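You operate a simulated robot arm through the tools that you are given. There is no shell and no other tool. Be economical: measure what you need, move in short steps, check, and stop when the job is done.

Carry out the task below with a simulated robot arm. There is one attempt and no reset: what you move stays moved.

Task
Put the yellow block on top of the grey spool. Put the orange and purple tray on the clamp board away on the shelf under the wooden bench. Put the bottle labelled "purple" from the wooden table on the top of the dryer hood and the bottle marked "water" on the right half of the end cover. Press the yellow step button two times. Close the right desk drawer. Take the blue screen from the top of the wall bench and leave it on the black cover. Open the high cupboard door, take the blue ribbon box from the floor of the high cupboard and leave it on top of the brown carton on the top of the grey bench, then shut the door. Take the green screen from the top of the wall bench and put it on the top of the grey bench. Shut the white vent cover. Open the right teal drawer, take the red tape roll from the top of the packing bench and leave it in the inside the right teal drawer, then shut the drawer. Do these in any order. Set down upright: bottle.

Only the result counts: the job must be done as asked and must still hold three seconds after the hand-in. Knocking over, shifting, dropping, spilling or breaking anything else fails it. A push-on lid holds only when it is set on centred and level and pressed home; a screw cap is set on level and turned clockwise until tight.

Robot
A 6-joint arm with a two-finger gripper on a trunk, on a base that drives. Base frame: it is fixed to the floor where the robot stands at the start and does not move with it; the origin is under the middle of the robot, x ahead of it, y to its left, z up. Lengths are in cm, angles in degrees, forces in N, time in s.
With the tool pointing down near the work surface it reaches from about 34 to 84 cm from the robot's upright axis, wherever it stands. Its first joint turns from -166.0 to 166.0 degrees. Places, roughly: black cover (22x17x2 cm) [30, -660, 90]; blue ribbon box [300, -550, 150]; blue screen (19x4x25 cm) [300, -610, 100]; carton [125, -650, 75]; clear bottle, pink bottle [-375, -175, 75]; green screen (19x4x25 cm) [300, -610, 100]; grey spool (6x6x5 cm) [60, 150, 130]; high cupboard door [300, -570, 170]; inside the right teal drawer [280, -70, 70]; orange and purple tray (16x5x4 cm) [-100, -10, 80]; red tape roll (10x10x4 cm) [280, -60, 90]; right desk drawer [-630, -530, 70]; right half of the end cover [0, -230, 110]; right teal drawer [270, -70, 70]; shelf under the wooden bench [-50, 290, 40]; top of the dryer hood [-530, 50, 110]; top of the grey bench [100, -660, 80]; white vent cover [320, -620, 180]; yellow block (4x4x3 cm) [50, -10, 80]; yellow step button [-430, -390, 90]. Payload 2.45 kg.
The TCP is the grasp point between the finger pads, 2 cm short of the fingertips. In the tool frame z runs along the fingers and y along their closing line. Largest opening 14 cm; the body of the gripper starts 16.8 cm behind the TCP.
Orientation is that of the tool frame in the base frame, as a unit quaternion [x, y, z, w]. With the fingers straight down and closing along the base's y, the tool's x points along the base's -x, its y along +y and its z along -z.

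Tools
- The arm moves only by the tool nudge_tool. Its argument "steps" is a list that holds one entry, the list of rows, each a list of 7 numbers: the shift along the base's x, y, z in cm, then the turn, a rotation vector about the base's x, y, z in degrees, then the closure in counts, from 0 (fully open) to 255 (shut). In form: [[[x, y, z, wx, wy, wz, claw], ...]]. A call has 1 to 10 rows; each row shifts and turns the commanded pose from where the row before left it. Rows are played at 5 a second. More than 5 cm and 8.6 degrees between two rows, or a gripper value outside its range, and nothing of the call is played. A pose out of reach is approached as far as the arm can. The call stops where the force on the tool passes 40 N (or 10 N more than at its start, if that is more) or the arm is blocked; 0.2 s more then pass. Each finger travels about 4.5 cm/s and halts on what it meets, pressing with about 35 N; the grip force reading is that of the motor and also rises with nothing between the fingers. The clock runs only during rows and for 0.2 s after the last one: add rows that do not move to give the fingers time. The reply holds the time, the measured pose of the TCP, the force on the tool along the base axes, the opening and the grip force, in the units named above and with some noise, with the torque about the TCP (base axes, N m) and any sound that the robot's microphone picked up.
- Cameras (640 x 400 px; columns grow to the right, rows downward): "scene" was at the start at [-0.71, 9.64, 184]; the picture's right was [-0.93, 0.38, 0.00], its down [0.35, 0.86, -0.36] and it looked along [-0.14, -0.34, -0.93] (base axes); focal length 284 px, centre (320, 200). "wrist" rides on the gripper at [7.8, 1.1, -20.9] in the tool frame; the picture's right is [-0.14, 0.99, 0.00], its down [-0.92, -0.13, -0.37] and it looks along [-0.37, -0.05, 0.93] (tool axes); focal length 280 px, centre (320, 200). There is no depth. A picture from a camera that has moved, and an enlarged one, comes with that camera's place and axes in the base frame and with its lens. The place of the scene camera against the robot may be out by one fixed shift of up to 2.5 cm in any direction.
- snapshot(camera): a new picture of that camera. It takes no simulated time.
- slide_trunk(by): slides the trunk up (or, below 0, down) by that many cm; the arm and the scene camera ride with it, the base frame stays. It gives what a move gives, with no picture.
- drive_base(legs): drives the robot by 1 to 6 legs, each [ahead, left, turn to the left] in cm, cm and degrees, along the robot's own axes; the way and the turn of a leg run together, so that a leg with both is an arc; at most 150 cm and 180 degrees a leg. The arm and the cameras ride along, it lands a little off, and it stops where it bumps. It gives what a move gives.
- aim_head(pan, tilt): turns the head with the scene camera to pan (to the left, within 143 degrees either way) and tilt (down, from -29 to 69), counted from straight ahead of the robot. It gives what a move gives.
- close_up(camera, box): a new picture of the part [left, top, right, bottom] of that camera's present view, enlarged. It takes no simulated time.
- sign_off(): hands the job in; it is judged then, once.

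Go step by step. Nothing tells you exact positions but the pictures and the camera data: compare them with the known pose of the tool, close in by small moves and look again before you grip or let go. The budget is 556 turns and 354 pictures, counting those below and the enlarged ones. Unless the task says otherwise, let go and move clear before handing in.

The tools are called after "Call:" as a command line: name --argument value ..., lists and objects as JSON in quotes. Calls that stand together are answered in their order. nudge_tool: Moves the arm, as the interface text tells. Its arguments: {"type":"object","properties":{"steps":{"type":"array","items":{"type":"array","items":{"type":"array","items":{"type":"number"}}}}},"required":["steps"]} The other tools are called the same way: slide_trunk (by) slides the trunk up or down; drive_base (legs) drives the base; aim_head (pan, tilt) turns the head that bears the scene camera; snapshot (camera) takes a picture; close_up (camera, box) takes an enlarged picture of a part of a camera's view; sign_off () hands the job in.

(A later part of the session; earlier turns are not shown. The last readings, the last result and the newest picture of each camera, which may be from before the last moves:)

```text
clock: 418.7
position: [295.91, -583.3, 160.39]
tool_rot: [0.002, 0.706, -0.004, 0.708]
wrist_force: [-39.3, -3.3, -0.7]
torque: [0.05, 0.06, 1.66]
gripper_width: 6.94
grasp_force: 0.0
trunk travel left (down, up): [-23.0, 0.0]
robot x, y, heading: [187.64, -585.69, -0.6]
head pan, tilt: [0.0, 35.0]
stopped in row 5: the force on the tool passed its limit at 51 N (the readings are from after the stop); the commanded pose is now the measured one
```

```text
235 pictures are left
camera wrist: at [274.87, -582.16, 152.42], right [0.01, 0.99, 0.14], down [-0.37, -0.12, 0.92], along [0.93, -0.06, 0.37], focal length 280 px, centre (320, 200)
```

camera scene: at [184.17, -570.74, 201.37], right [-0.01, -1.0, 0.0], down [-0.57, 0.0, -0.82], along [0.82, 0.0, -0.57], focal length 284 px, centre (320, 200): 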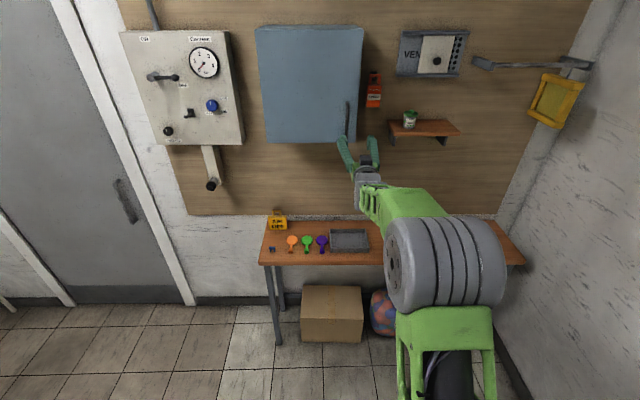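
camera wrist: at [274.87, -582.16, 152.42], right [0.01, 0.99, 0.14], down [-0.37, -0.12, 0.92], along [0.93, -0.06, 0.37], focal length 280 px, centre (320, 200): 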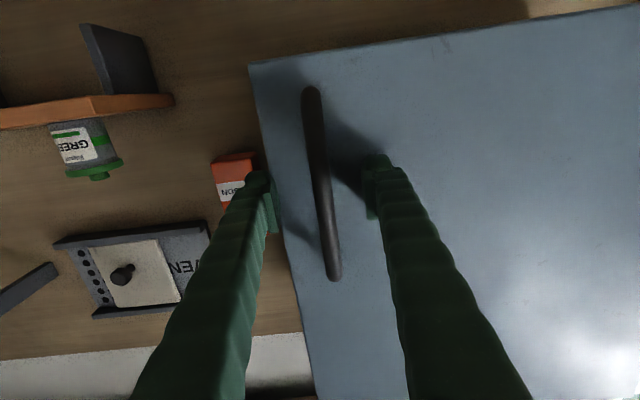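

The bar is between the fingers. I close on it and pull the door along its arc.

Call:
nudge_tool --steps '[[[-0.5, 0, 0, 0, 0, 0, 180], [0, 0, 0, 0, 0, 0, 220], [0, 0, 0, 0, 0, 0, 255], [0, 0, 0, 0, 0, 0, 255], [0, 0, 0, 0, 0, 0, 255]]]'

Call:
nudge_tool --steps '[[[-2.1, 0.2, 0, 0, 0, -2, 255], [-2.1, 0.4, 0, 0, 0, -2, 255], [-4.17, 1.14, 0, 0, 0, -4, 255]]]'

Call:
snapshot --camera "wrist"

```text
clock: 419.9
position: [295.77, -582.89, 159.9]
tool_rot: [0.001, 0.707, -0.003, 0.707]
wrist_force: [-25.4, 13.8, -0.6]
torque: [0.16, -0.03, 0.1]
gripper_width: 0.79
grasp_force: 22.3
trunk travel left (down, up): [-23.0, 0.0]
robot x, y, heading: [187.68, -585.24, -0.4]
head pan, tilt: [0.0, 35.0]
```

```text
clock: 420.7
position: [287.44, -580.85, 160.05]
tool_rot: [0.049, 0.706, -0.054, 0.704]
wrist_force: [7.9, 19.7, 9.1]
torque: [0.74, 1.07, -0.18]
gripper_width: 0.79
grasp_force: 35.5
trunk travel left (down, up): [-23.0, 0.0]
robot x, y, heading: [187.55, -585.2, -0.4]
head pan, tilt: [0.0, 35.0]
```

```text
234 pictures are left
camera wrist: at [266.75, -576.96, 152.1], right [0.14, 0.98, 0.13], down [-0.38, -0.07, 0.92], along [0.91, -0.18, 0.36], focal length 280 px, centre (320, 200)
```

wrist: 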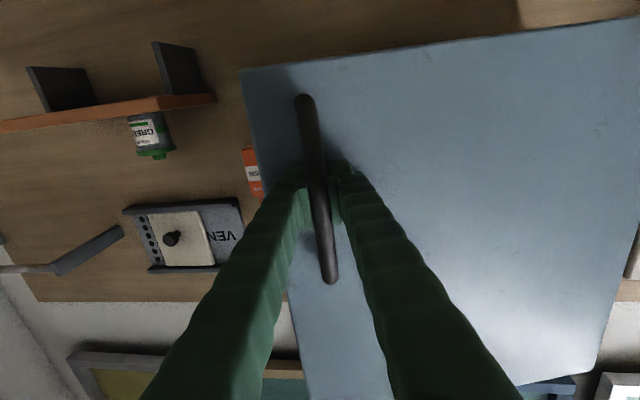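

The door follows. I continue along the arc.

Call:
nudge_tool --steps '[[[-4, 1.9, 0, 0, 0, -5, 255], [-3.77, 2.2, 0, 0, 0, -5, 255], [-3.49, 2.6, 0, 0, 0, -5, 255]]]'

Call:
snapshot --camera "scene"

```text
clock: 421.5
position: [276.63, -574.2, 159.8]
tool_rot: [0.139, 0.693, -0.144, 0.693]
wrist_force: [17.3, 19.4, 18.6]
torque: [0.49, -0.48, -0.31]
gripper_width: 0.75
grasp_force: 35.8
trunk travel left (down, up): [-23.0, 0.0]
robot x, y, heading: [187.65, -585.53, -0.4]
head pan, tilt: [0.0, 35.0]
```

```text
233 pictures are left
camera scene: at [197.97, -570.34, 201.34], right [-0.01, -1.0, 0.0], down [-0.57, 0.0, -0.82], along [0.82, -0.01, -0.57], focal length 284 px, centre (320, 200)
```

scene: 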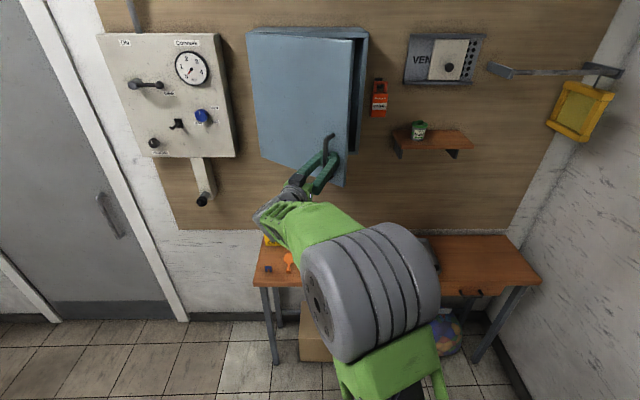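

Call:
nudge_tool --steps '[[[-2.7, 3.4, 0, 0, 0, -6, 255], [-2.4, 3.6, 0, 0, 0, -6, 255], [-2.2, 3.7, 0, 0, 0, -6, 255]]]'

Call:
snapshot --camera "scene"

```text
clock: 422.3
position: [269.1, -563.78, 159.81]
tool_rot: [0.249, 0.662, -0.251, 0.661]
wrist_force: [-0.5, 0.5, 12.2]
torque: [-0.22, -0.95, 0.02]
gripper_width: 0.78
grasp_force: 35.4
trunk travel left (down, up): [-23.0, 0.0]
robot x, y, heading: [187.2, -585.54, -0.2]
head pan, tilt: [0.0, 35.0]
```

```text
232 pictures are left
camera scene: at [197.63, -570.66, 201.37], right [-0.01, -1.0, 0.0], down [-0.57, 0.0, -0.82], along [0.82, -0.01, -0.57], focal length 284 px, centre (320, 200)
```

scene: 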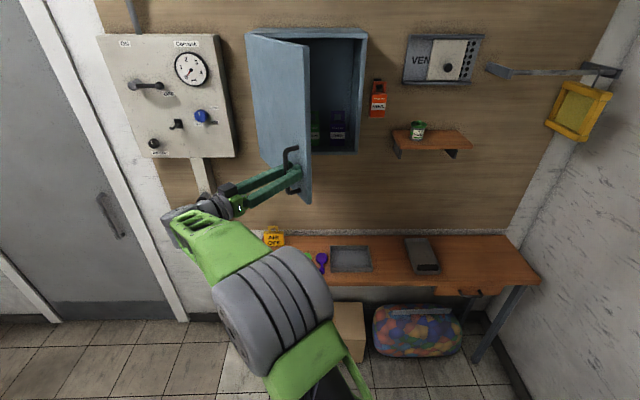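

Call:
nudge_tool --steps '[[[-1.7, 3.7, 0, 0, 0, -6, 255], [-1.2, 3.9, 0, 0, 0, -6, 255], [-0.6, 4, 0, 0, 0, -6, 255]]]'

Call:
snapshot --camera "scene"

```text
clock: 423.0
position: [266.6, -556.5, 159.58]
tool_rot: [0.307, 0.633, -0.322, 0.633]
wrist_force: [4.5, 0.9, 0.6]
torque: [0.45, -1.41, 0.12]
gripper_width: 0.82
grasp_force: 36.1
out of reach, approached as far as the arm can: row 3
trunk travel left (down, up): [-23.0, 0.0]
robot x, y, heading: [188.07, -585.74, -0.7]
head pan, tilt: [0.0, 35.0]
stopped in row 3: the force on the tool passed its limit at 54 N (the readings are from after the stop); the commanded pose is now the measured one
```

```text
231 pictures are left
camera scene: at [198.01, -570.8, 201.34], right [-0.01, -1.0, 0.0], down [-0.57, 0.0, -0.82], along [0.82, -0.01, -0.57], focal length 284 px, centre (320, 200)
```

scene: 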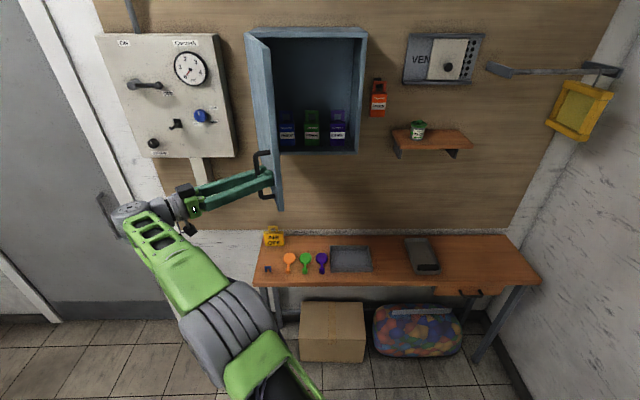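

The door is about 78° open; blue, green and purple boxes are inside. I release the bar, back the fingers off and return the tool to straight ahead.

Call:
nudge_tool --steps '[[[0, 0, 0, 0, 0, 0, 200], [0, 0, 0, 0, 0, 0, 150], [0, 0, 0, 0, 0, 0, 130], [-2, 2.7, 0, 0, 0, 0, 130], [-2.4, 3.2, 0, 0, 0, 0, 130], [-2.4, 3.2, 0, 0, 0, 0, 130]]]'

Call:
snapshot --camera "scene"

```text
clock: 424.4
position: [259.59, -547.21, 159.65]
tool_rot: [0.304, 0.634, -0.323, 0.634]
wrist_force: [-0.7, -0.6, 0.4]
torque: [-0.01, 0.0, -0.07]
gripper_width: 6.85
grasp_force: 0.0
trunk travel left (down, up): [-23.0, 0.0]
robot x, y, heading: [187.62, -585.71, -0.6]
head pan, tilt: [0.0, 35.0]
```

```text
230 pictures are left
camera scene: at [197.96, -570.56, 201.34], right [-0.01, -1.0, 0.0], down [-0.57, 0.0, -0.82], along [0.82, -0.01, -0.57], focal length 284 px, centre (320, 200)
```

scene: 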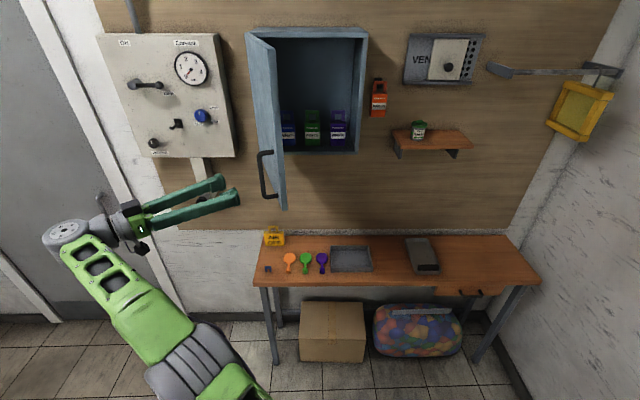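

Call:
drive_base --legs '[[-30, 0, 0.5]]'

Call:
nudge_tool --steps '[[[1, -4, 0, 0, 0, 7.5, 130], [1, -4, 0, 0, 0, 7.5, 180], [1, -4, 0, 0, 0, 7.5, 255], [1, -4, 0, 0, 0, 7.5, 255], [1, -4, 0, 0, 0, 7.5, 255], [1, -4, 0, 0, 0, 7.5, 255], [1, -4, 0, 0, 0, 7.5, 255]]]'

Call:
snapshot --camera "wrist"

```text
clock: 426.4
position: [229.42, -547.18, 159.81]
tool_rot: [0.305, 0.634, -0.322, 0.634]
wrist_force: [-0.5, -0.4, 0.0]
torque: [0.04, 0.08, 0.05]
gripper_width: 6.87
grasp_force: 0.1
trunk travel left (down, up): [-23.0, 0.0]
robot x, y, heading: [157.84, -585.51, -0.2]
head pan, tilt: [0.0, 35.0]
```

```text
clock: 428.0
position: [236.18, -575.22, 159.9]
tool_rot: [-0.005, 0.704, -0.009, 0.71]
wrist_force: [-0.2, -0.3, 0.7]
torque: [0.02, 0.02, 0.09]
gripper_width: 0.02
grasp_force: 29.1
trunk travel left (down, up): [-23.0, 0.0]
robot x, y, heading: [157.39, -585.0, -0.3]
head pan, tilt: [0.0, 35.0]
```

```text
229 pictures are left
camera wrist: at [215.29, -574.43, 151.82], right [0.0, 0.99, 0.12], down [-0.38, -0.11, 0.92], along [0.93, -0.05, 0.37], focal length 280 px, centre (320, 200)
```

wrist: 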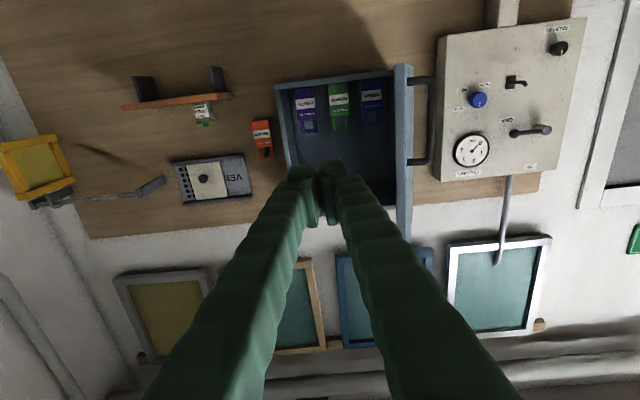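

The three boxes are visible; the door hides little. I drive in and push the door farther open from its inner side with the closed fingers.

Call:
drive_base --legs '[[29, 0, 0]]'

Call:
nudge_tool --steps '[[[0, 4.5, 0, 0, 0, 0, 255], [0, 4.5, 0, 0, 0, 0, 255], [0, 4, 0, 0, 0, 0, 255], [0, 4, 0, 0, 0, 0, 255], [0, 4, 0, 0, 0, 0, 255], [0, 4, 0, 0, 0, 0, 255], [0, 4, 0, 0, 0, 0, 255], [0, 4, 0, 0, 0, 0, 255]]]'

Call:
snapshot --camera "scene"

```text
clock: 430.0
position: [265.69, -575.41, 159.92]
tool_rot: [-0.006, 0.703, -0.011, 0.711]
wrist_force: [0.2, 0.4, -0.3]
torque: [-0.02, -0.03, -0.02]
gripper_width: 0.03
grasp_force: 29.5
trunk travel left (down, up): [-23.0, 0.0]
robot x, y, heading: [186.86, -585.6, -0.6]
head pan, tilt: [0.0, 35.0]
```

```text
clock: 431.8
position: [265.65, -542.11, 159.92]
tool_rot: [-0.006, 0.704, -0.009, 0.71]
wrist_force: [-0.2, 0.9, -0.6]
torque: [0.03, -0.01, -0.07]
gripper_width: 0.0
grasp_force: 29.5
trunk travel left (down, up): [-23.0, 0.0]
robot x, y, heading: [186.66, -585.7, -0.3]
head pan, tilt: [0.0, 35.0]
```

```text
228 pictures are left
camera scene: at [197.26, -570.66, 201.35], right [-0.01, -1.0, 0.0], down [-0.57, 0.0, -0.82], along [0.82, -0.01, -0.57], focal length 284 px, centre (320, 200)
```

scene: 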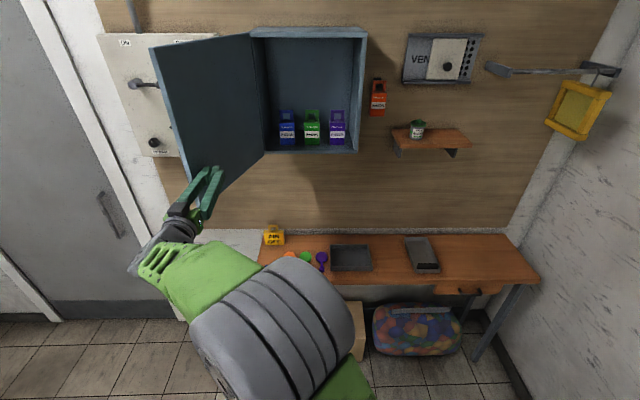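

The door is wide open. I bring the arm back to the middle and look at the boxes.

Call:
nudge_tool --steps '[[[-1, -4.5, 0, 0, 0, 0, 255], [-1, -4.5, 0, 0, 0, 0, 200], [-1, -4.5, 0, 0, 0, 0, 150], [-1, -4.5, 0, 0, 0, 0, 120], [-1, 0, 0, 0.5, 0.5, 0, 120]]]'

Call:
snapshot --camera "wrist"

Call:
close_up --camera "scene" --box '[230, 20, 390, 180]'

```text
clock: 433.0
position: [260.67, -560.35, 160.02]
tool_rot: [-0.003, 0.706, -0.008, 0.708]
wrist_force: [-0.9, -0.3, 1.1]
torque: [-0.01, 0.01, 0.0]
gripper_width: 7.41
grasp_force: 0.2
trunk travel left (down, up): [-23.0, 0.0]
robot x, y, heading: [186.98, -585.46, -0.7]
head pan, tilt: [0.0, 35.0]
```

```text
227 pictures are left
camera wrist: at [239.69, -559.49, 152.08], right [0.01, 0.99, 0.12], down [-0.37, -0.11, 0.92], along [0.93, -0.05, 0.37], focal length 280 px, centre (320, 200)
```

wrist: 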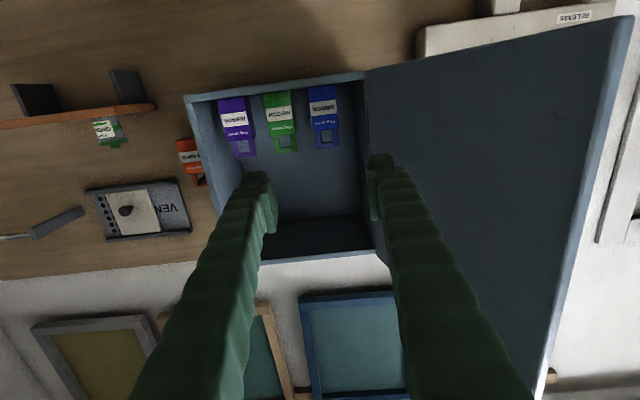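

```text
2.50 times, centred on (310, 100) of scene
camera zoom: at [197.2, -570.73, 201.36], right [-0.01, -1.0, 0.0], down [-0.57, 0.0, -0.82], along [0.82, -0.01, -0.57], focal length 710 px, centre (345, 450)
```

zoom: 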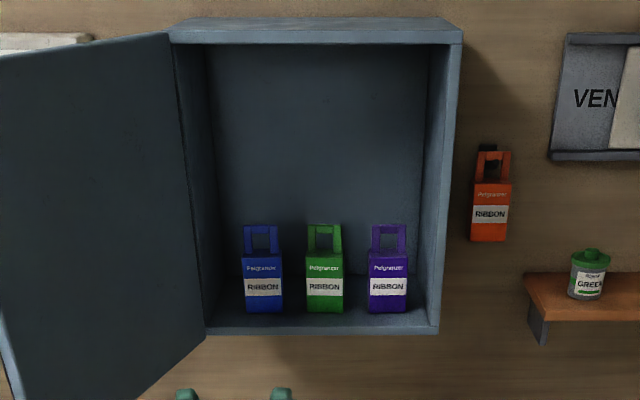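

The blue box stands leftmost in the cupboard (y≈-559). I approach it.

Call:
nudge_tool --steps '[[[0, 0.8, -0.5, 0, 0, 0.6, 95]]]'

Call:
drive_base --legs '[[25, 0, 0]]'

Call:
snapshot --camera "wrist"

```text
clock: 433.4
position: [260.73, -559.54, 159.46]
tool_rot: [-0.007, 0.707, -0.002, 0.707]
wrist_force: [0.4, 0.1, 0.4]
torque: [0.0, 0.0, -0.03]
gripper_width: 8.75
grasp_force: 0.0
trunk travel left (down, up): [-23.0, 0.0]
robot x, y, heading: [186.83, -585.14, -0.6]
head pan, tilt: [0.0, 35.0]
```

```text
clock: 435.3
position: [286.17, -560.54, 159.44]
tool_rot: [-0.005, 0.707, -0.004, 0.707]
wrist_force: [0.3, -1.0, -1.2]
torque: [0.04, -0.02, 0.01]
gripper_width: 8.78
grasp_force: 0.1
trunk travel left (down, up): [-23.0, 0.0]
robot x, y, heading: [212.17, -585.88, -0.7]
head pan, tilt: [0.0, 35.0]
```

```text
225 pictures are left
camera wrist: at [265.17, -559.56, 151.51], right [0.0, 0.99, 0.12], down [-0.37, -0.12, 0.92], along [0.93, -0.05, 0.37], focal length 280 px, centre (320, 200)
```

wrist: 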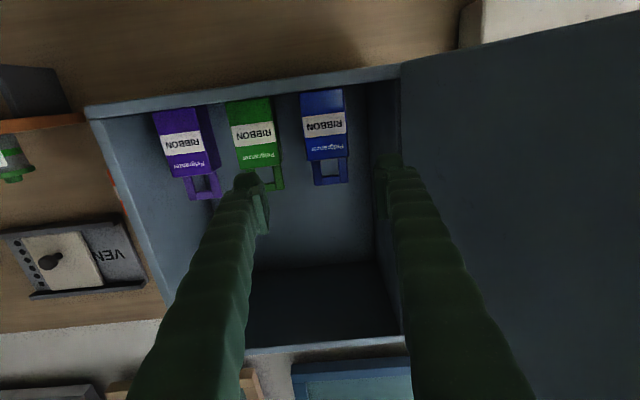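

Call:
nudge_tool --steps '[[[3, 1.2, -1, 0, 0, 0, 105], [4, 0, -1, 0, 0, 0, 105], [4, 0, 0, 0, 0, 0, 105]]]'

Call:
snapshot --camera "wrist"

```text
clock: 436.1
position: [297.35, -559.21, 157.27]
tool_rot: [-0.004, 0.707, -0.005, 0.707]
wrist_force: [0.6, 0.0, -0.7]
torque: [0.03, -0.02, 0.02]
gripper_width: 8.24
grasp_force: 0.2
trunk travel left (down, up): [-23.0, 0.0]
robot x, y, heading: [212.12, -586.11, -1.1]
head pan, tilt: [0.0, 35.0]
```

```text
224 pictures are left
camera wrist: at [276.38, -558.42, 149.37], right [0.0, 0.99, 0.12], down [-0.37, -0.11, 0.92], along [0.93, -0.05, 0.37], focal length 280 px, centre (320, 200)
```

wrist: 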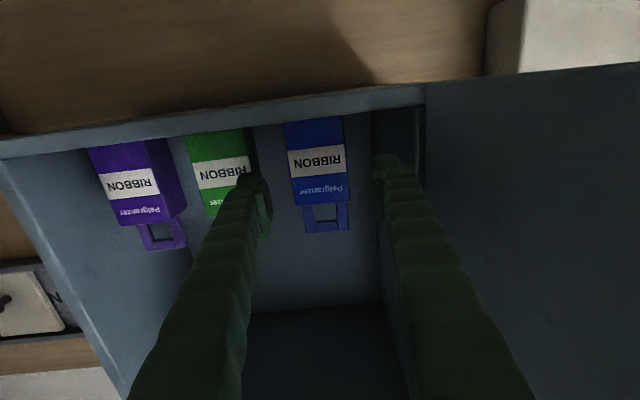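

Call:
nudge_tool --steps '[[[4, -0.3, 0, 0, 0, 0, 105], [4, 0, 0, 0, 0, 0, 105], [3, 0, 0, 0, 0, 0, 105]]]'

Call:
snapshot --camera "wrist"

```text
clock: 436.9
position: [308.43, -559.58, 157.12]
tool_rot: [-0.004, 0.707, -0.006, 0.707]
wrist_force: [0.6, 1.0, -0.5]
torque: [0.01, -0.05, 0.03]
gripper_width: 8.22
grasp_force: 0.0
trunk travel left (down, up): [-23.0, 0.0]
robot x, y, heading: [211.6, -585.75, -0.8]
head pan, tilt: [0.0, 35.0]
```

```text
223 pictures are left
camera wrist: at [287.35, -558.79, 149.26], right [0.0, 0.99, 0.12], down [-0.37, -0.11, 0.92], along [0.93, -0.05, 0.37], focal length 280 px, centre (320, 200)
```

wrist: 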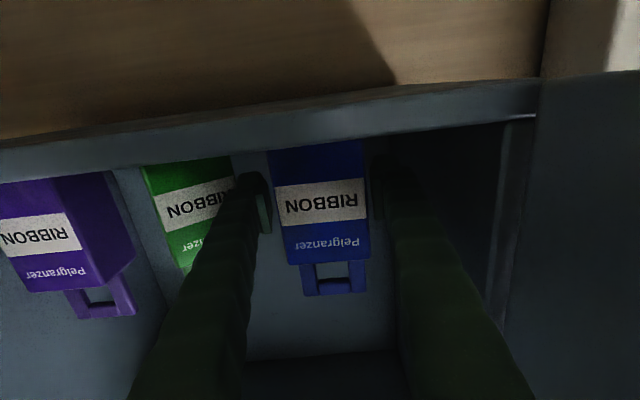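

Call:
nudge_tool --steps '[[[1.5, 0, 0, 0, 0, 0, 105], [0, 0, 0, 0, 0, 0, 140], [0, 0, 0, 0, 0, 0, 180], [0, 0, 0, 0, 0, 0, 180]]]'

Call:
nudge_tool --steps '[[[0, 0, 1, 0, 0, 0, 180], [0, 0, 1.5, 0, 0, 0, 180]]]'

Call:
snapshot --camera "wrist"

```text
clock: 437.9
position: [309.59, -559.48, 157.64]
tool_rot: [-0.004, 0.707, -0.006, 0.708]
wrist_force: [-0.3, 0.7, 0.7]
torque: [0.02, -0.06, -0.02]
gripper_width: 6.45
grasp_force: 35.0
trunk travel left (down, up): [-23.0, 0.0]
robot x, y, heading: [212.05, -585.85, -0.7]
head pan, tilt: [0.0, 35.0]
```

```text
clock: 438.5
position: [309.6, -559.65, 159.97]
tool_rot: [-0.004, 0.707, -0.005, 0.708]
wrist_force: [0.7, -0.1, -1.3]
torque: [-0.01, 0.01, 0.0]
gripper_width: 6.45
grasp_force: 35.0
trunk travel left (down, up): [-23.0, 0.0]
robot x, y, heading: [211.87, -585.86, -0.6]
head pan, tilt: [0.0, 35.0]
```

```text
222 pictures are left
camera wrist: at [288.54, -558.78, 152.11], right [0.0, 0.99, 0.12], down [-0.37, -0.12, 0.92], along [0.93, -0.05, 0.37], focal length 280 px, centre (320, 200)
```

wrist: 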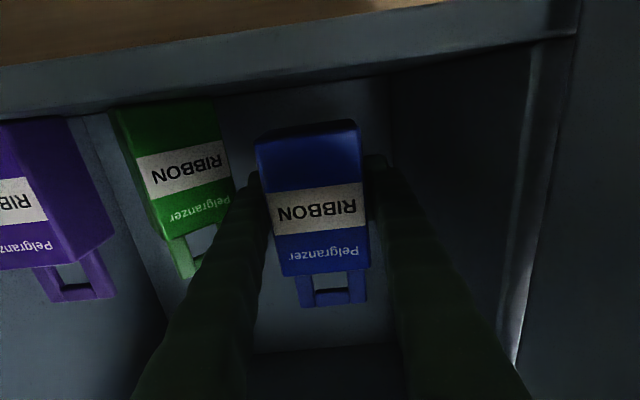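

I have the blue ribbon box. I back out of the cupboard and lower the arm to a carrying pose.

Call:
drive_base --legs '[[-45, 0, 0.6]]'

Call:
nudge_tool --steps '[[[0, -3.5, -3.5, 0, 0, 0, 180], [0, -3.5, -3.5, 0, 0, 0, 180], [0, -3.5, -3.5, 0, 0, 0, 180], [0, -3.5, -3.5, 0, 0, 0, 180], [0, -3.5, -3.5, 0, 0, 0, 180], [0, -3.5, -3.5, 0, 0, 0, 180], [0, -3, -3.5, 0, 0, 0, 180]]]'

Call:
slide_trunk --by -13

Call:
drive_base --legs '[[0, 58, 0], [0, 0, -90], [0, -47, 0]]'

Call:
snapshot --camera "scene"

Call:
snapshot --camera "wrist"

```text
clock: 441.2
position: [263.55, -557.9, 159.96]
tool_rot: [-0.01, 0.706, 0.001, 0.708]
wrist_force: [-0.5, -0.2, -1.5]
torque: [-0.01, -0.01, 0.0]
gripper_width: 6.45
grasp_force: 35.1
trunk travel left (down, up): [-23.0, 0.0]
robot x, y, heading: [166.68, -585.46, 0.0]
head pan, tilt: [0.0, 35.0]
```

```text
clock: 442.8
position: [263.46, -581.99, 135.7]
tool_rot: [-0.009, 0.707, 0.0, 0.708]
wrist_force: [0.1, -0.9, -1.3]
torque: [0.02, -0.06, 0.03]
gripper_width: 6.46
grasp_force: 35.2
trunk travel left (down, up): [-23.0, 0.0]
robot x, y, heading: [166.67, -585.71, 0.1]
head pan, tilt: [0.0, 35.0]
```

```text
clock: 444.4
position: [263.35, -581.82, 122.73]
tool_rot: [-0.01, 0.706, -0.001, 0.708]
wrist_force: [-0.4, -0.5, -0.3]
torque: [0.0, -0.04, 0.01]
gripper_width: 6.44
grasp_force: 35.0
trunk travel left (down, up): [-10.0, 13.0]
robot x, y, heading: [166.47, -585.18, 0.1]
head pan, tilt: [0.0, 35.0]
```

```text
clock: 458.1
position: [122.93, -625.25, 122.66]
tool_rot: [0.491, 0.508, -0.5, 0.501]
wrist_force: [0.2, 0.9, -1.3]
torque: [-0.05, 0.01, -0.02]
gripper_width: 6.45
grasp_force: 35.3
trunk travel left (down, up): [-10.0, 13.0]
robot x, y, heading: [118.47, -528.03, -89.6]
head pan, tilt: [0.0, 35.0]
```

```text
221 pictures are left
camera scene: at [132.98, -537.28, 188.37], right [-1.0, -0.01, 0.0], down [0.0, 0.57, -0.82], along [0.01, -0.82, -0.57], focal length 284 px, centre (320, 200)
```

scene: 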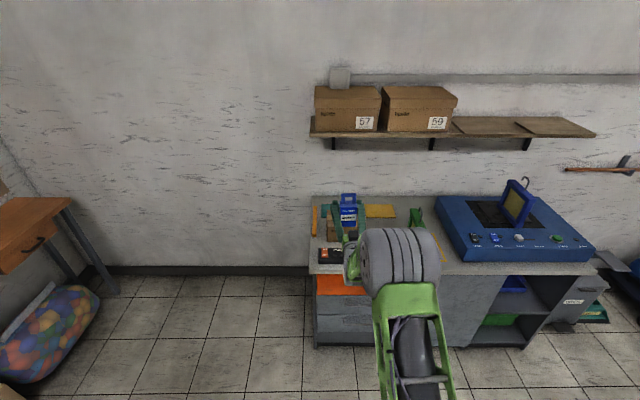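

```text
220 pictures are left
camera wrist: at [123.31, -604.48, 114.73], right [0.99, 0.02, 0.12], down [-0.12, 0.37, 0.92], along [-0.03, -0.93, 0.37], focal length 280 px, centre (320, 200)
```

wrist: 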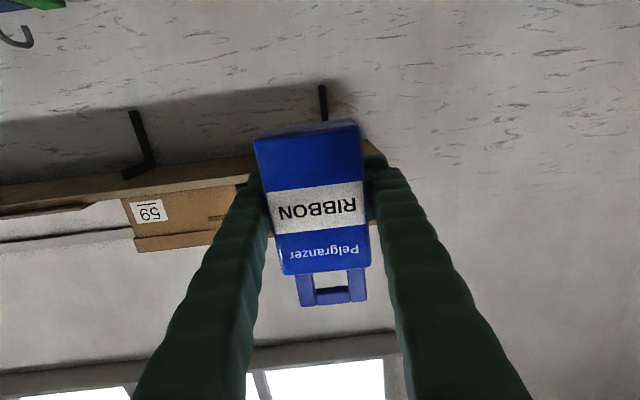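

Call:
close_up --camera "scene" --box '[290, 170, 450, 290]'

```text
3.33 times, centred on (370, 230) of scene
camera zoom: at [132.98, -537.28, 188.37], right [-1.0, -0.01, 0.0], down [0.0, 0.57, -0.82], along [0.01, -0.82, -0.57], focal length 947 px, centre (153, 100)
```

zoom: 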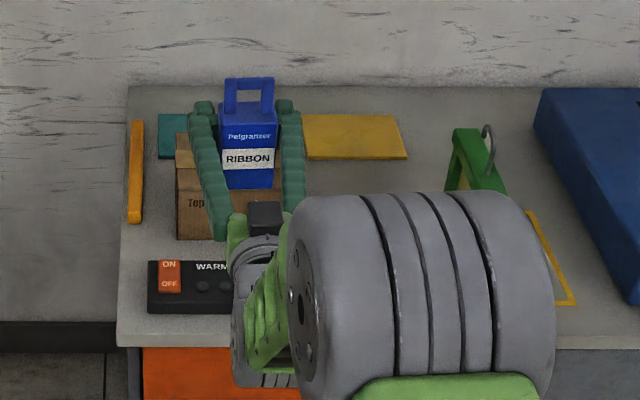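

The carton top is near z≈95, centred at about (119.5,-658). I drive forward over it, then lower.

Call:
drive_base --legs '[[31.5, -3.2, 0]]'

Call:
nudge_tool --steps '[[[0, 0, -4, 0, 0, 0, 180], [0, 0, -4, 0, 0, 0, 180], [0, 0, -4, 0, 0, 0, 180], [0, 0, -4, 0, 0, 0, 180]]]'

Call:
close_up --camera "scene" --box '[290, 170, 450, 290]'

Call:
snapshot --camera "wrist"

```text
clock: 460.2
position: [119.4, -656.96, 122.6]
tool_rot: [0.492, 0.507, -0.5, 0.501]
wrist_force: [0.8, -1.3, -1.2]
torque: [-0.07, 0.0, 0.06]
gripper_width: 6.46
grasp_force: 35.2
trunk travel left (down, up): [-10.0, 13.0]
robot x, y, heading: [115.42, -559.92, -89.7]
head pan, tilt: [0.0, 35.0]
```

```text
clock: 461.2
position: [119.39, -656.89, 106.41]
tool_rot: [0.492, 0.507, -0.5, 0.501]
wrist_force: [0.2, -0.8, -1.0]
torque: [-0.02, -0.03, -0.04]
gripper_width: 6.48
grasp_force: 35.0
trunk travel left (down, up): [-10.0, 13.0]
robot x, y, heading: [115.56, -559.69, -89.7]
head pan, tilt: [0.0, 35.0]
```

```text
3.33 times, centred on (370, 230) of scene
camera zoom: at [129.9, -569.01, 188.35], right [-1.0, 0.0, 0.0], down [0.0, 0.57, -0.82], along [0.0, -0.82, -0.57], focal length 947 px, centre (153, 100)
```

zoom: 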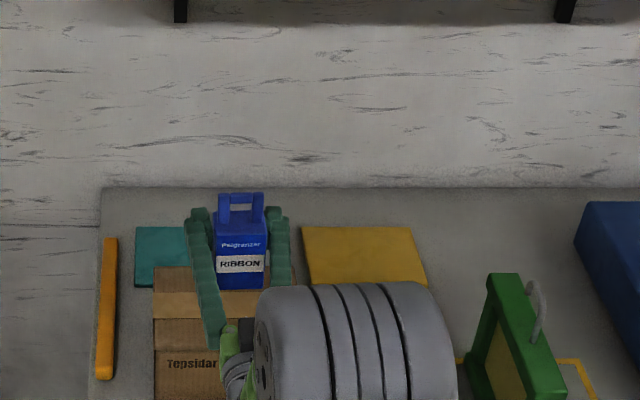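

```text
217 pictures are left
camera wrist: at [119.97, -636.18, 98.48], right [0.99, 0.02, 0.12], down [-0.12, 0.37, 0.92], along [-0.03, -0.93, 0.37], focal length 280 px, centre (320, 200)
```

wrist: 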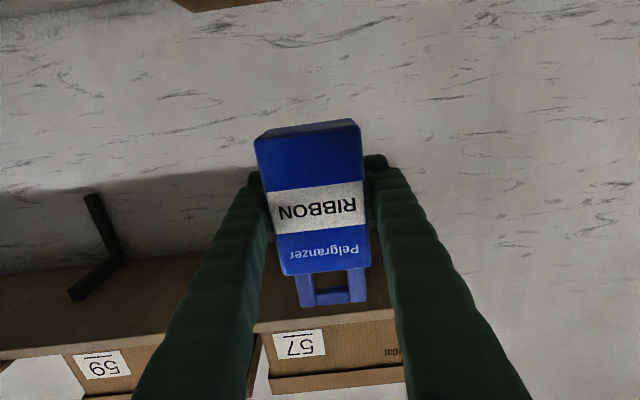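

The box is centred over the carton. I lower to contact.

Call:
nudge_tool --steps '[[[0.8, 0, -2, 0, 0, 0, 180], [0, 0, -1.5, 0, 0, 0, 180], [0, 0, -0.7, 0, 0, 0, 180], [0, 0, -0.7, 0, 0, 0, 180], [0, 0, -0.7, 0, 0, 0, 180], [0, 0, -0.7, 0, 0, 0, 180]]]'

```text
clock: 462.6
position: [120.29, -656.72, 100.39]
tool_rot: [0.492, 0.507, -0.5, 0.501]
wrist_force: [0.3, 0.3, -1.2]
torque: [-0.05, 0.01, -0.01]
gripper_width: 6.44
grasp_force: 35.6
trunk travel left (down, up): [-10.0, 13.0]
robot x, y, heading: [115.54, -559.62, -90.2]
head pan, tilt: [0.0, 35.0]
```

Call:
nudge_tool --steps '[[[0, 0, -0.5, 0, 0, 0, 180], [0, 0, -0.5, 0, 0, 0, 180], [0, 0, -0.5, 0, 0, 0, 180], [0, 0, -0.5, 0, 0, 0, 180]]]'

Call:
close_up --camera "scene" --box '[290, 170, 450, 290]'

```text
clock: 463.6
position: [120.21, -656.84, 98.43]
tool_rot: [0.493, 0.507, -0.499, 0.501]
wrist_force: [0.0, 0.3, -0.6]
torque: [-0.04, 0.0, 0.02]
gripper_width: 6.43
grasp_force: 35.2
trunk travel left (down, up): [-10.0, 13.0]
robot x, y, heading: [115.44, -559.68, -89.7]
head pan, tilt: [0.0, 35.0]
```

```text
3.33 times, centred on (370, 230) of scene
camera zoom: at [129.89, -568.93, 188.36], right [-1.0, 0.0, 0.0], down [0.0, 0.57, -0.82], along [0.0, -0.82, -0.57], focal length 947 px, centre (153, 100)
```

zoom: 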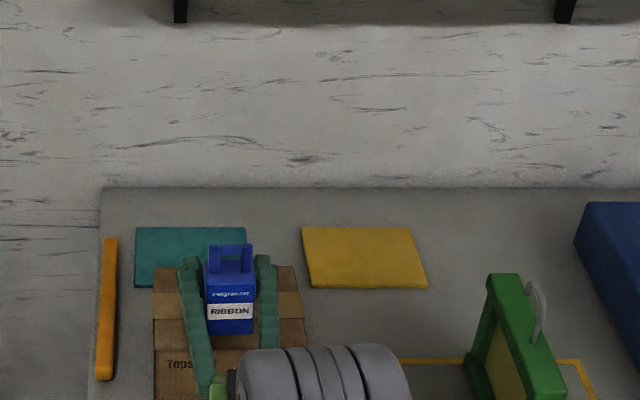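

Call:
nudge_tool --steps '[[[0, -0.5, -0.5, 0, 0, 0, 180], [0, 0, -0.5, 0, 0, 0, 180], [0, 0, -0.5, 0, 0, 0, 180], [0, 0, -0.5, 0, 0, 0, 180], [0, 0, -0.5, 0, 0, 0, 180], [0, 0, -0.5, 0, 0, 0, 180]]]'

```text
clock: 465.1
position: [120.09, -657.89, 96.8]
tool_rot: [0.487, 0.5, -0.505, 0.507]
wrist_force: [-0.3, -4.4, 10.2]
torque: [0.27, -0.38, -0.16]
gripper_width: 6.46
grasp_force: 35.1
trunk travel left (down, up): [-10.0, 13.0]
robot x, y, heading: [115.35, -560.49, -90.1]
head pan, tilt: [0.0, 35.0]
stopped in row 6: the force on the tool passed its limit at 41 N (the readings are from after the stop); the commanded pose is now the measured one
```

Contact. I ease off, open, and back away.

Call:
nudge_tool --steps '[[[0, 0.4, 0, 0, 0, 0, 175], [0, 0, 0, 0, 0, 0, 150], [0, 0, 0, 0, 0, 0, 110], [0, 0, 0, 0, 0, 0, 100], [0, 0, 0, 0, 0, 0, 100]]]'

Call:
snapshot --camera "wrist"

```text
clock: 466.2
position: [120.19, -657.34, 96.38]
tool_rot: [0.488, 0.502, -0.504, 0.505]
wrist_force: [0.8, -1.1, 0.4]
torque: [0.01, 0.0, 0.01]
gripper_width: 8.52
grasp_force: 0.2
trunk travel left (down, up): [-10.0, 13.0]
robot x, y, heading: [115.2, -559.68, -90.0]
head pan, tilt: [0.0, 35.0]
```

```text
215 pictures are left
camera wrist: at [120.78, -636.69, 88.01], right [0.99, 0.02, 0.13], down [-0.12, 0.38, 0.92], along [-0.03, -0.92, 0.38], focal length 280 px, centre (320, 200)
```

wrist: 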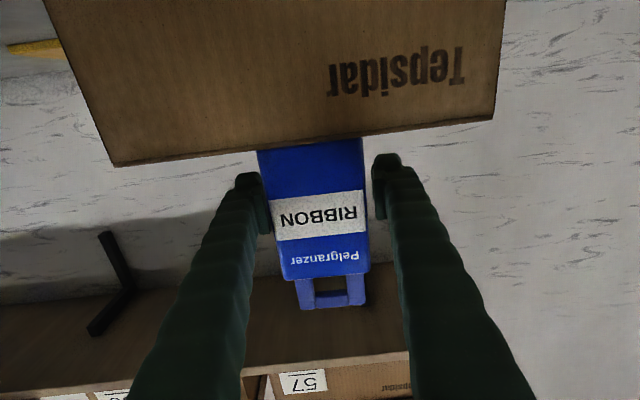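

Call:
drive_base --legs '[[-32, 0, 0]]'

Call:
close_up --camera "scene" --box '[270, 160, 470, 290]'

```text
clock: 468.4
position: [120.09, -625.49, 96.38]
tool_rot: [0.489, 0.502, -0.504, 0.505]
wrist_force: [-0.2, 0.1, 0.5]
torque: [0.01, 0.0, 0.02]
gripper_width: 8.51
grasp_force: 0.1
trunk travel left (down, up): [-10.0, 13.0]
robot x, y, heading: [115.56, -528.23, -89.9]
head pan, tilt: [0.0, 35.0]
```

```text
3.08 times, centred on (370, 225) of scene
camera zoom: at [129.81, -537.01, 188.37], right [-1.0, 0.0, 0.0], down [0.0, 0.57, -0.82], along [0.0, -0.82, -0.57], focal length 874 px, centre (166, 123)
```

zoom: 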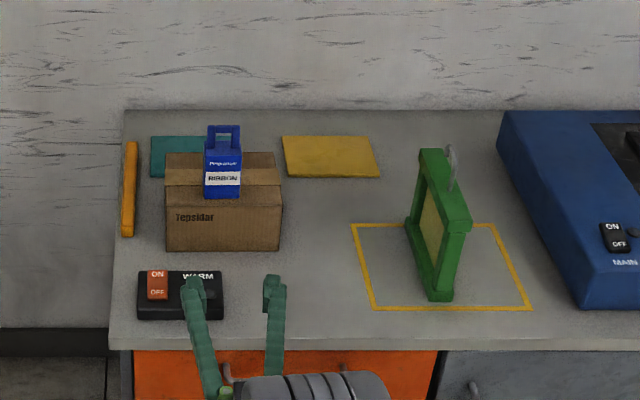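

Ribbon box and green screen are placed well. Now I go back to shut the cupboard door: arm up beside the open door.

Call:
drive_base --legs '[[0, 34, 0], [0, 0, 90]]'

Call:
slide_trunk --by 13

Call:
nudge_tool --steps '[[[0, 0, 4.8, 0, 0, 0, 150], [0, 0, 4.8, 0, 0, 0, 200], [0, 0, 4.8, 0, 0, 0, 255], [0, 0, 4.8, 0, 0, 0, 255], [0, 0, 4.8, 0, 0, 0, 255], [0, 0, 4.8, 0, 0, 0, 255], [0, 0, 4.8, 0, 0, 0, 255], [0, 0, 4.8, 0, 0, 0, 255], [0, 0, 4.8, 0, 0, 0, 255], [0, 0, 4.8, 0, 0, 0, 255]]]'

Call:
nudge_tool --steps '[[[0, 0, 4.8, 0, 0, 0, 255], [0, 0, 4.8, 0, 0, 0, 255], [0, 0, 4.8, 0, 0, 0, 255], [0, 0, 4.8, 0, 0, 0, 255], [0, 0, 3.8, 0, 0, 0, 255]]]'

Call:
aim_head --pan 0 --tilt 20

Call:
snapshot --camera "scene"

Call:
snapshot --camera "wrist"

```text
clock: 475.8
position: [246.94, -522.68, 96.39]
tool_rot: [-0.012, 0.7, 0.004, 0.714]
wrist_force: [0.4, 0.4, -0.1]
torque: [0.01, -0.02, -0.01]
gripper_width: 8.53
grasp_force: 0.1
trunk travel left (down, up): [-10.0, 13.0]
robot x, y, heading: [150.04, -528.12, 0.6]
head pan, tilt: [0.0, 35.0]
```

```text
clock: 477.4
position: [246.89, -522.56, 109.27]
tool_rot: [-0.013, 0.7, 0.004, 0.714]
wrist_force: [-0.2, 0.9, -0.2]
torque: [0.03, 0.02, 0.03]
gripper_width: 8.49
grasp_force: 0.1
trunk travel left (down, up): [-23.0, 0.0]
robot x, y, heading: [149.47, -528.02, 0.6]
head pan, tilt: [0.0, 35.0]
```

```text
clock: 479.6
position: [246.84, -522.76, 157.44]
tool_rot: [-0.012, 0.7, 0.004, 0.714]
wrist_force: [-0.1, -0.8, -0.5]
torque: [-0.01, 0.0, -0.04]
gripper_width: 0.03
grasp_force: 29.0
trunk travel left (down, up): [-23.0, 0.0]
robot x, y, heading: [149.88, -527.87, 0.6]
head pan, tilt: [0.0, 35.0]
```

```text
clock: 480.8
position: [246.79, -522.64, 180.52]
tool_rot: [-0.013, 0.7, 0.004, 0.714]
wrist_force: [-0.3, -0.4, -0.1]
torque: [0.01, 0.02, -0.01]
gripper_width: 0.0
grasp_force: 29.1
trunk travel left (down, up): [-23.0, 0.0]
robot x, y, heading: [149.82, -527.92, 0.8]
head pan, tilt: [0.0, 35.0]
```

```text
clock: 481.6
position: [246.84, -522.89, 180.35]
tool_rot: [-0.013, 0.7, 0.005, 0.714]
wrist_force: [-1.2, -0.9, 0.9]
torque: [-0.02, -0.01, 0.01]
gripper_width: 0.0
grasp_force: 29.0
trunk travel left (down, up): [-23.0, 0.0]
robot x, y, heading: [149.64, -528.15, 0.4]
head pan, tilt: [0.0, 20.0]
```

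```text
213 pictures are left
camera scene: at [160.22, -513.19, 203.75], right [0.01, -1.0, 0.0], down [-0.34, 0.0, -0.94], along [0.94, 0.01, -0.34], focal length 284 px, centre (320, 200)
```

scene: 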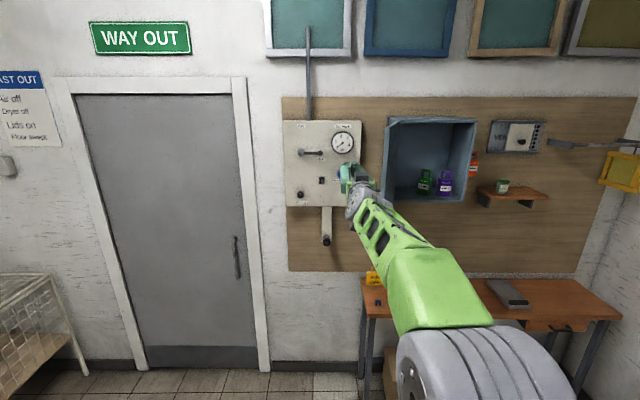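

```text
212 pictures are left
camera wrist: at [226.02, -522.48, 172.12], right [-0.03, 0.99, 0.13], down [-0.38, -0.13, 0.91], along [0.92, -0.02, 0.38], focal length 280 px, centre (320, 200)
```

wrist: 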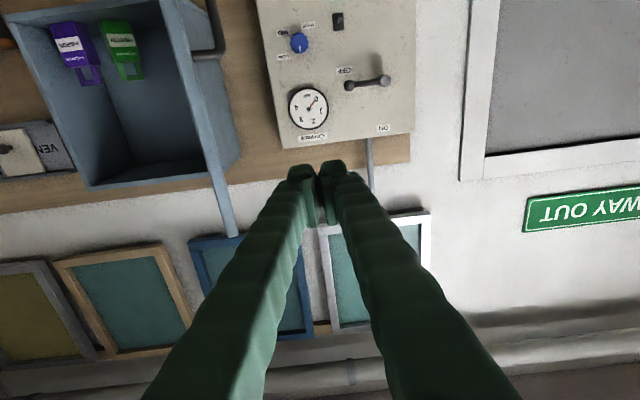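

The door stands about 15° past square. I drive in alongside its outer face and push it round, above the handle.

Call:
drive_base --legs '[[23, 0, 0]]'

Call:
nudge_tool --steps '[[[0, -4, 0, 0, 0, 0, 255], [0, -4, 0, 0, 0, 0, 255], [0, -4, 0, 0, 0, 0, 255], [0, -4, 0, 0, 0, 0, 255], [0, -4, 0, 0, 0, 0, 255], [-0.5, -4, 0, 0, 0, 0, 255], [-0.3, -4, 0, 0, 0, 0, 255], [0, -4, 0, 0, 0, 0, 255]]]'

Call:
snapshot --camera "scene"

```text
clock: 483.3
position: [270.4, -522.94, 180.36]
tool_rot: [-0.012, 0.7, 0.003, 0.714]
wrist_force: [0.1, -0.4, 0.2]
torque: [-0.03, -0.04, 0.0]
gripper_width: 0.0
grasp_force: 29.3
trunk travel left (down, up): [-23.0, 0.0]
robot x, y, heading: [172.96, -527.86, 0.6]
head pan, tilt: [0.0, 20.0]
```

```text
clock: 485.1
position: [269.37, -554.99, 180.46]
tool_rot: [-0.011, 0.701, 0.003, 0.713]
wrist_force: [-0.2, -1.0, -0.6]
torque: [0.03, -0.07, 0.07]
gripper_width: 0.0
grasp_force: 29.5
trunk travel left (down, up): [-23.0, 0.0]
robot x, y, heading: [172.99, -527.64, 0.3]
head pan, tilt: [0.0, 20.0]
```

```text
211 pictures are left
camera scene: at [183.6, -513.2, 203.76], right [0.01, -1.0, 0.0], down [-0.34, 0.0, -0.94], along [0.94, 0.01, -0.34], focal length 284 px, centre (320, 200)
```

scene: 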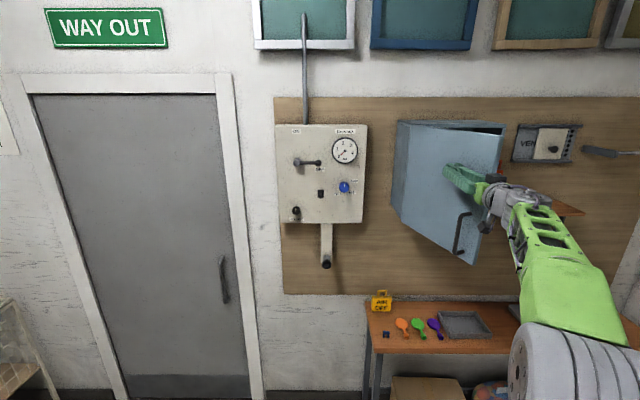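

Call:
nudge_tool --steps '[[[1.5, -4, 0, 0, 0, 0, 255], [2, -4, 0, 0, 0, 0, 255], [2.5, -4, 0, 0, 0, 0, 255], [3.5, -3, 0, 0, 0, 0, 255], [3.5, -2.5, 0, 0, 0, 0, 255], [3.5, -1.5, 0, 0, 0, 0, 255], [3.5, -1, 0, 0, 0, 0, 255], [3, -0.5, 0, 0, 0, 0, 255]]]'

Call:
snapshot --camera "scene"

```text
clock: 486.9
position: [272.7, -564.25, 179.95]
tool_rot: [-0.01, 0.7, 0.002, 0.714]
wrist_force: [0.4, 0.3, 0.4]
torque: [-0.01, 0.01, 0.03]
gripper_width: 0.0
grasp_force: 29.8
out of reach, approached as far as the arm can: row 3, 4, 5, 6, 7, 8
trunk travel left (down, up): [-23.0, 0.0]
robot x, y, heading: [172.99, -527.77, 0.2]
head pan, tilt: [0.0, 20.0]
```

```text
210 pictures are left
camera scene: at [183.56, -513.03, 203.75], right [0.01, -1.0, 0.0], down [-0.34, 0.0, -0.94], along [0.94, 0.01, -0.34], focal length 284 px, centre (320, 200)
```

scene: 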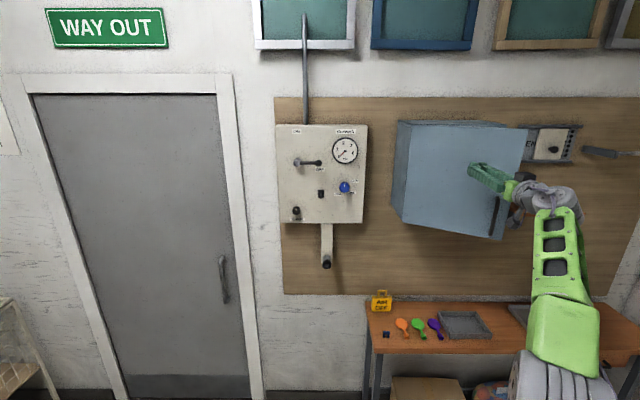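

The arm is at full stretch; I retract it a bit and bring the base closer, then finish closing.

Call:
nudge_tool --steps '[[[-4, 0, 0, 0, 0, 0, 255], [-4, 0, 0, 0, 0, 0, 255], [-4, 0, 0, 0, 0, 0, 255], [-3, 0, 0, 0, 0, 0, 255]]]'

Call:
drive_base --legs '[[0, -13, 0], [20, 0, 0]]'

Call:
nudge_tool --steps '[[[4, 0, 0, 0, 0, 0, 255], [4, 0, 0, 0, 0, 0, 255], [4, 0, 0, 0, 0, 0, 255], [3, 0, 0, 0, 0, 0, 255], [2, 0, 0, 0, 0, 0, 255], [2, 0, 0, 0, 0, 0, 255]]]'

Call:
snapshot --camera "scene"

```text
clock: 487.9
position: [257.75, -564.39, 179.99]
tool_rot: [-0.011, 0.701, 0.004, 0.713]
wrist_force: [0.3, -0.5, -1.1]
torque: [0.01, -0.02, 0.03]
gripper_width: 0.0
grasp_force: 29.9
trunk travel left (down, up): [-23.0, 0.0]
robot x, y, heading: [172.98, -528.29, 0.3]
head pan, tilt: [0.0, 20.0]
```

```text
clock: 490.9
position: [277.7, -577.19, 179.99]
tool_rot: [-0.012, 0.701, 0.004, 0.713]
wrist_force: [1.9, -0.9, -0.2]
torque: [0.0, -0.05, 0.0]
gripper_width: 0.01
grasp_force: 29.5
trunk travel left (down, up): [-23.0, 0.0]
robot x, y, heading: [192.58, -540.85, 0.3]
head pan, tilt: [0.0, 20.0]
```

```text
clock: 492.3
position: [292.85, -577.62, 179.01]
tool_rot: [-0.011, 0.701, 0.003, 0.713]
wrist_force: [0.7, -0.1, -0.5]
torque: [0.0, -0.1, 0.05]
gripper_width: 0.01
grasp_force: 29.5
out of reach, approached as far as the arm can: row 5, 6
trunk travel left (down, up): [-23.0, 0.0]
robot x, y, heading: [192.57, -540.59, 0.8]
head pan, tilt: [0.0, 20.0]
```

```text
209 pictures are left
camera scene: at [203.5, -526.09, 203.74], right [0.01, -1.0, 0.0], down [-0.34, 0.0, -0.94], along [0.94, 0.01, -0.34], focal length 284 px, centre (320, 200)
```

scene: 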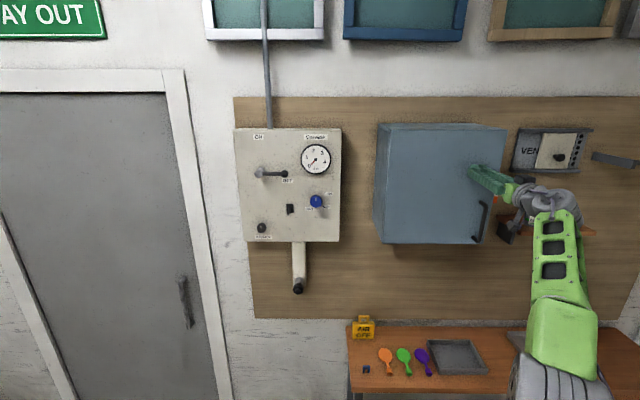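

Call:
nudge_tool --steps '[[[-4, 0, 0, 0, 0, 0, 255]]]'

Call:
drive_base --legs '[[7, -8, 0]]'

Call:
nudge_tool --steps '[[[1, 0, 0, 0, 0, 0, 255], [1, 0, 0, 0, 0, 0, 255], [1, 0, 0, 0, 0, 0, 255], [1, 0, 0, 0, 0, 0, 255], [0.7, 0, 0, 0, 0, 0, 255], [0.7, 0, 0, 0, 0, 0, 255]]]'

```text
clock: 492.7
position: [290.52, -578.86, 180.5]
tool_rot: [-0.011, 0.7, 0.003, 0.714]
wrist_force: [-0.6, -0.2, 0.6]
torque: [-0.01, -0.02, 0.03]
gripper_width: 0.0
grasp_force: 29.4
out of reach, approached as far as the arm can: row 1
trunk travel left (down, up): [-23.0, 0.0]
robot x, y, heading: [192.38, -540.87, 0.6]
head pan, tilt: [0.0, 20.0]
```

```text
clock: 493.9
position: [295.7, -584.38, 180.63]
tool_rot: [-0.017, 0.702, 0.006, 0.712]
wrist_force: [-5.7, -0.9, -0.4]
torque: [-0.01, 0.05, -0.09]
gripper_width: 0.02
grasp_force: 29.6
trunk travel left (down, up): [-23.0, 0.0]
robot x, y, heading: [197.89, -546.86, 0.3]
head pan, tilt: [0.0, 20.0]
stopped in leg 1: the force on the tool passed its limit at 95 N (the readings are from after the stop); the commanded pose is now the measured one
```

```text
clock: 494.8
position: [295.81, -584.47, 180.34]
tool_rot: [-0.016, 0.697, 0.003, 0.717]
wrist_force: [-39.6, 9.4, -6.1]
torque: [0.46, 0.57, -0.15]
gripper_width: 0.6
grasp_force: 29.5
out of reach, approached as far as the arm can: row 1, 2, 3, 4
trunk travel left (down, up): [-23.0, 0.0]
robot x, y, heading: [197.8, -546.03, 0.3]
head pan, tilt: [0.0, 20.0]
stopped in row 4: the force on the tool passed its limit at 41 N (the readings are from after the stop); the commanded pose is now the measured one
```

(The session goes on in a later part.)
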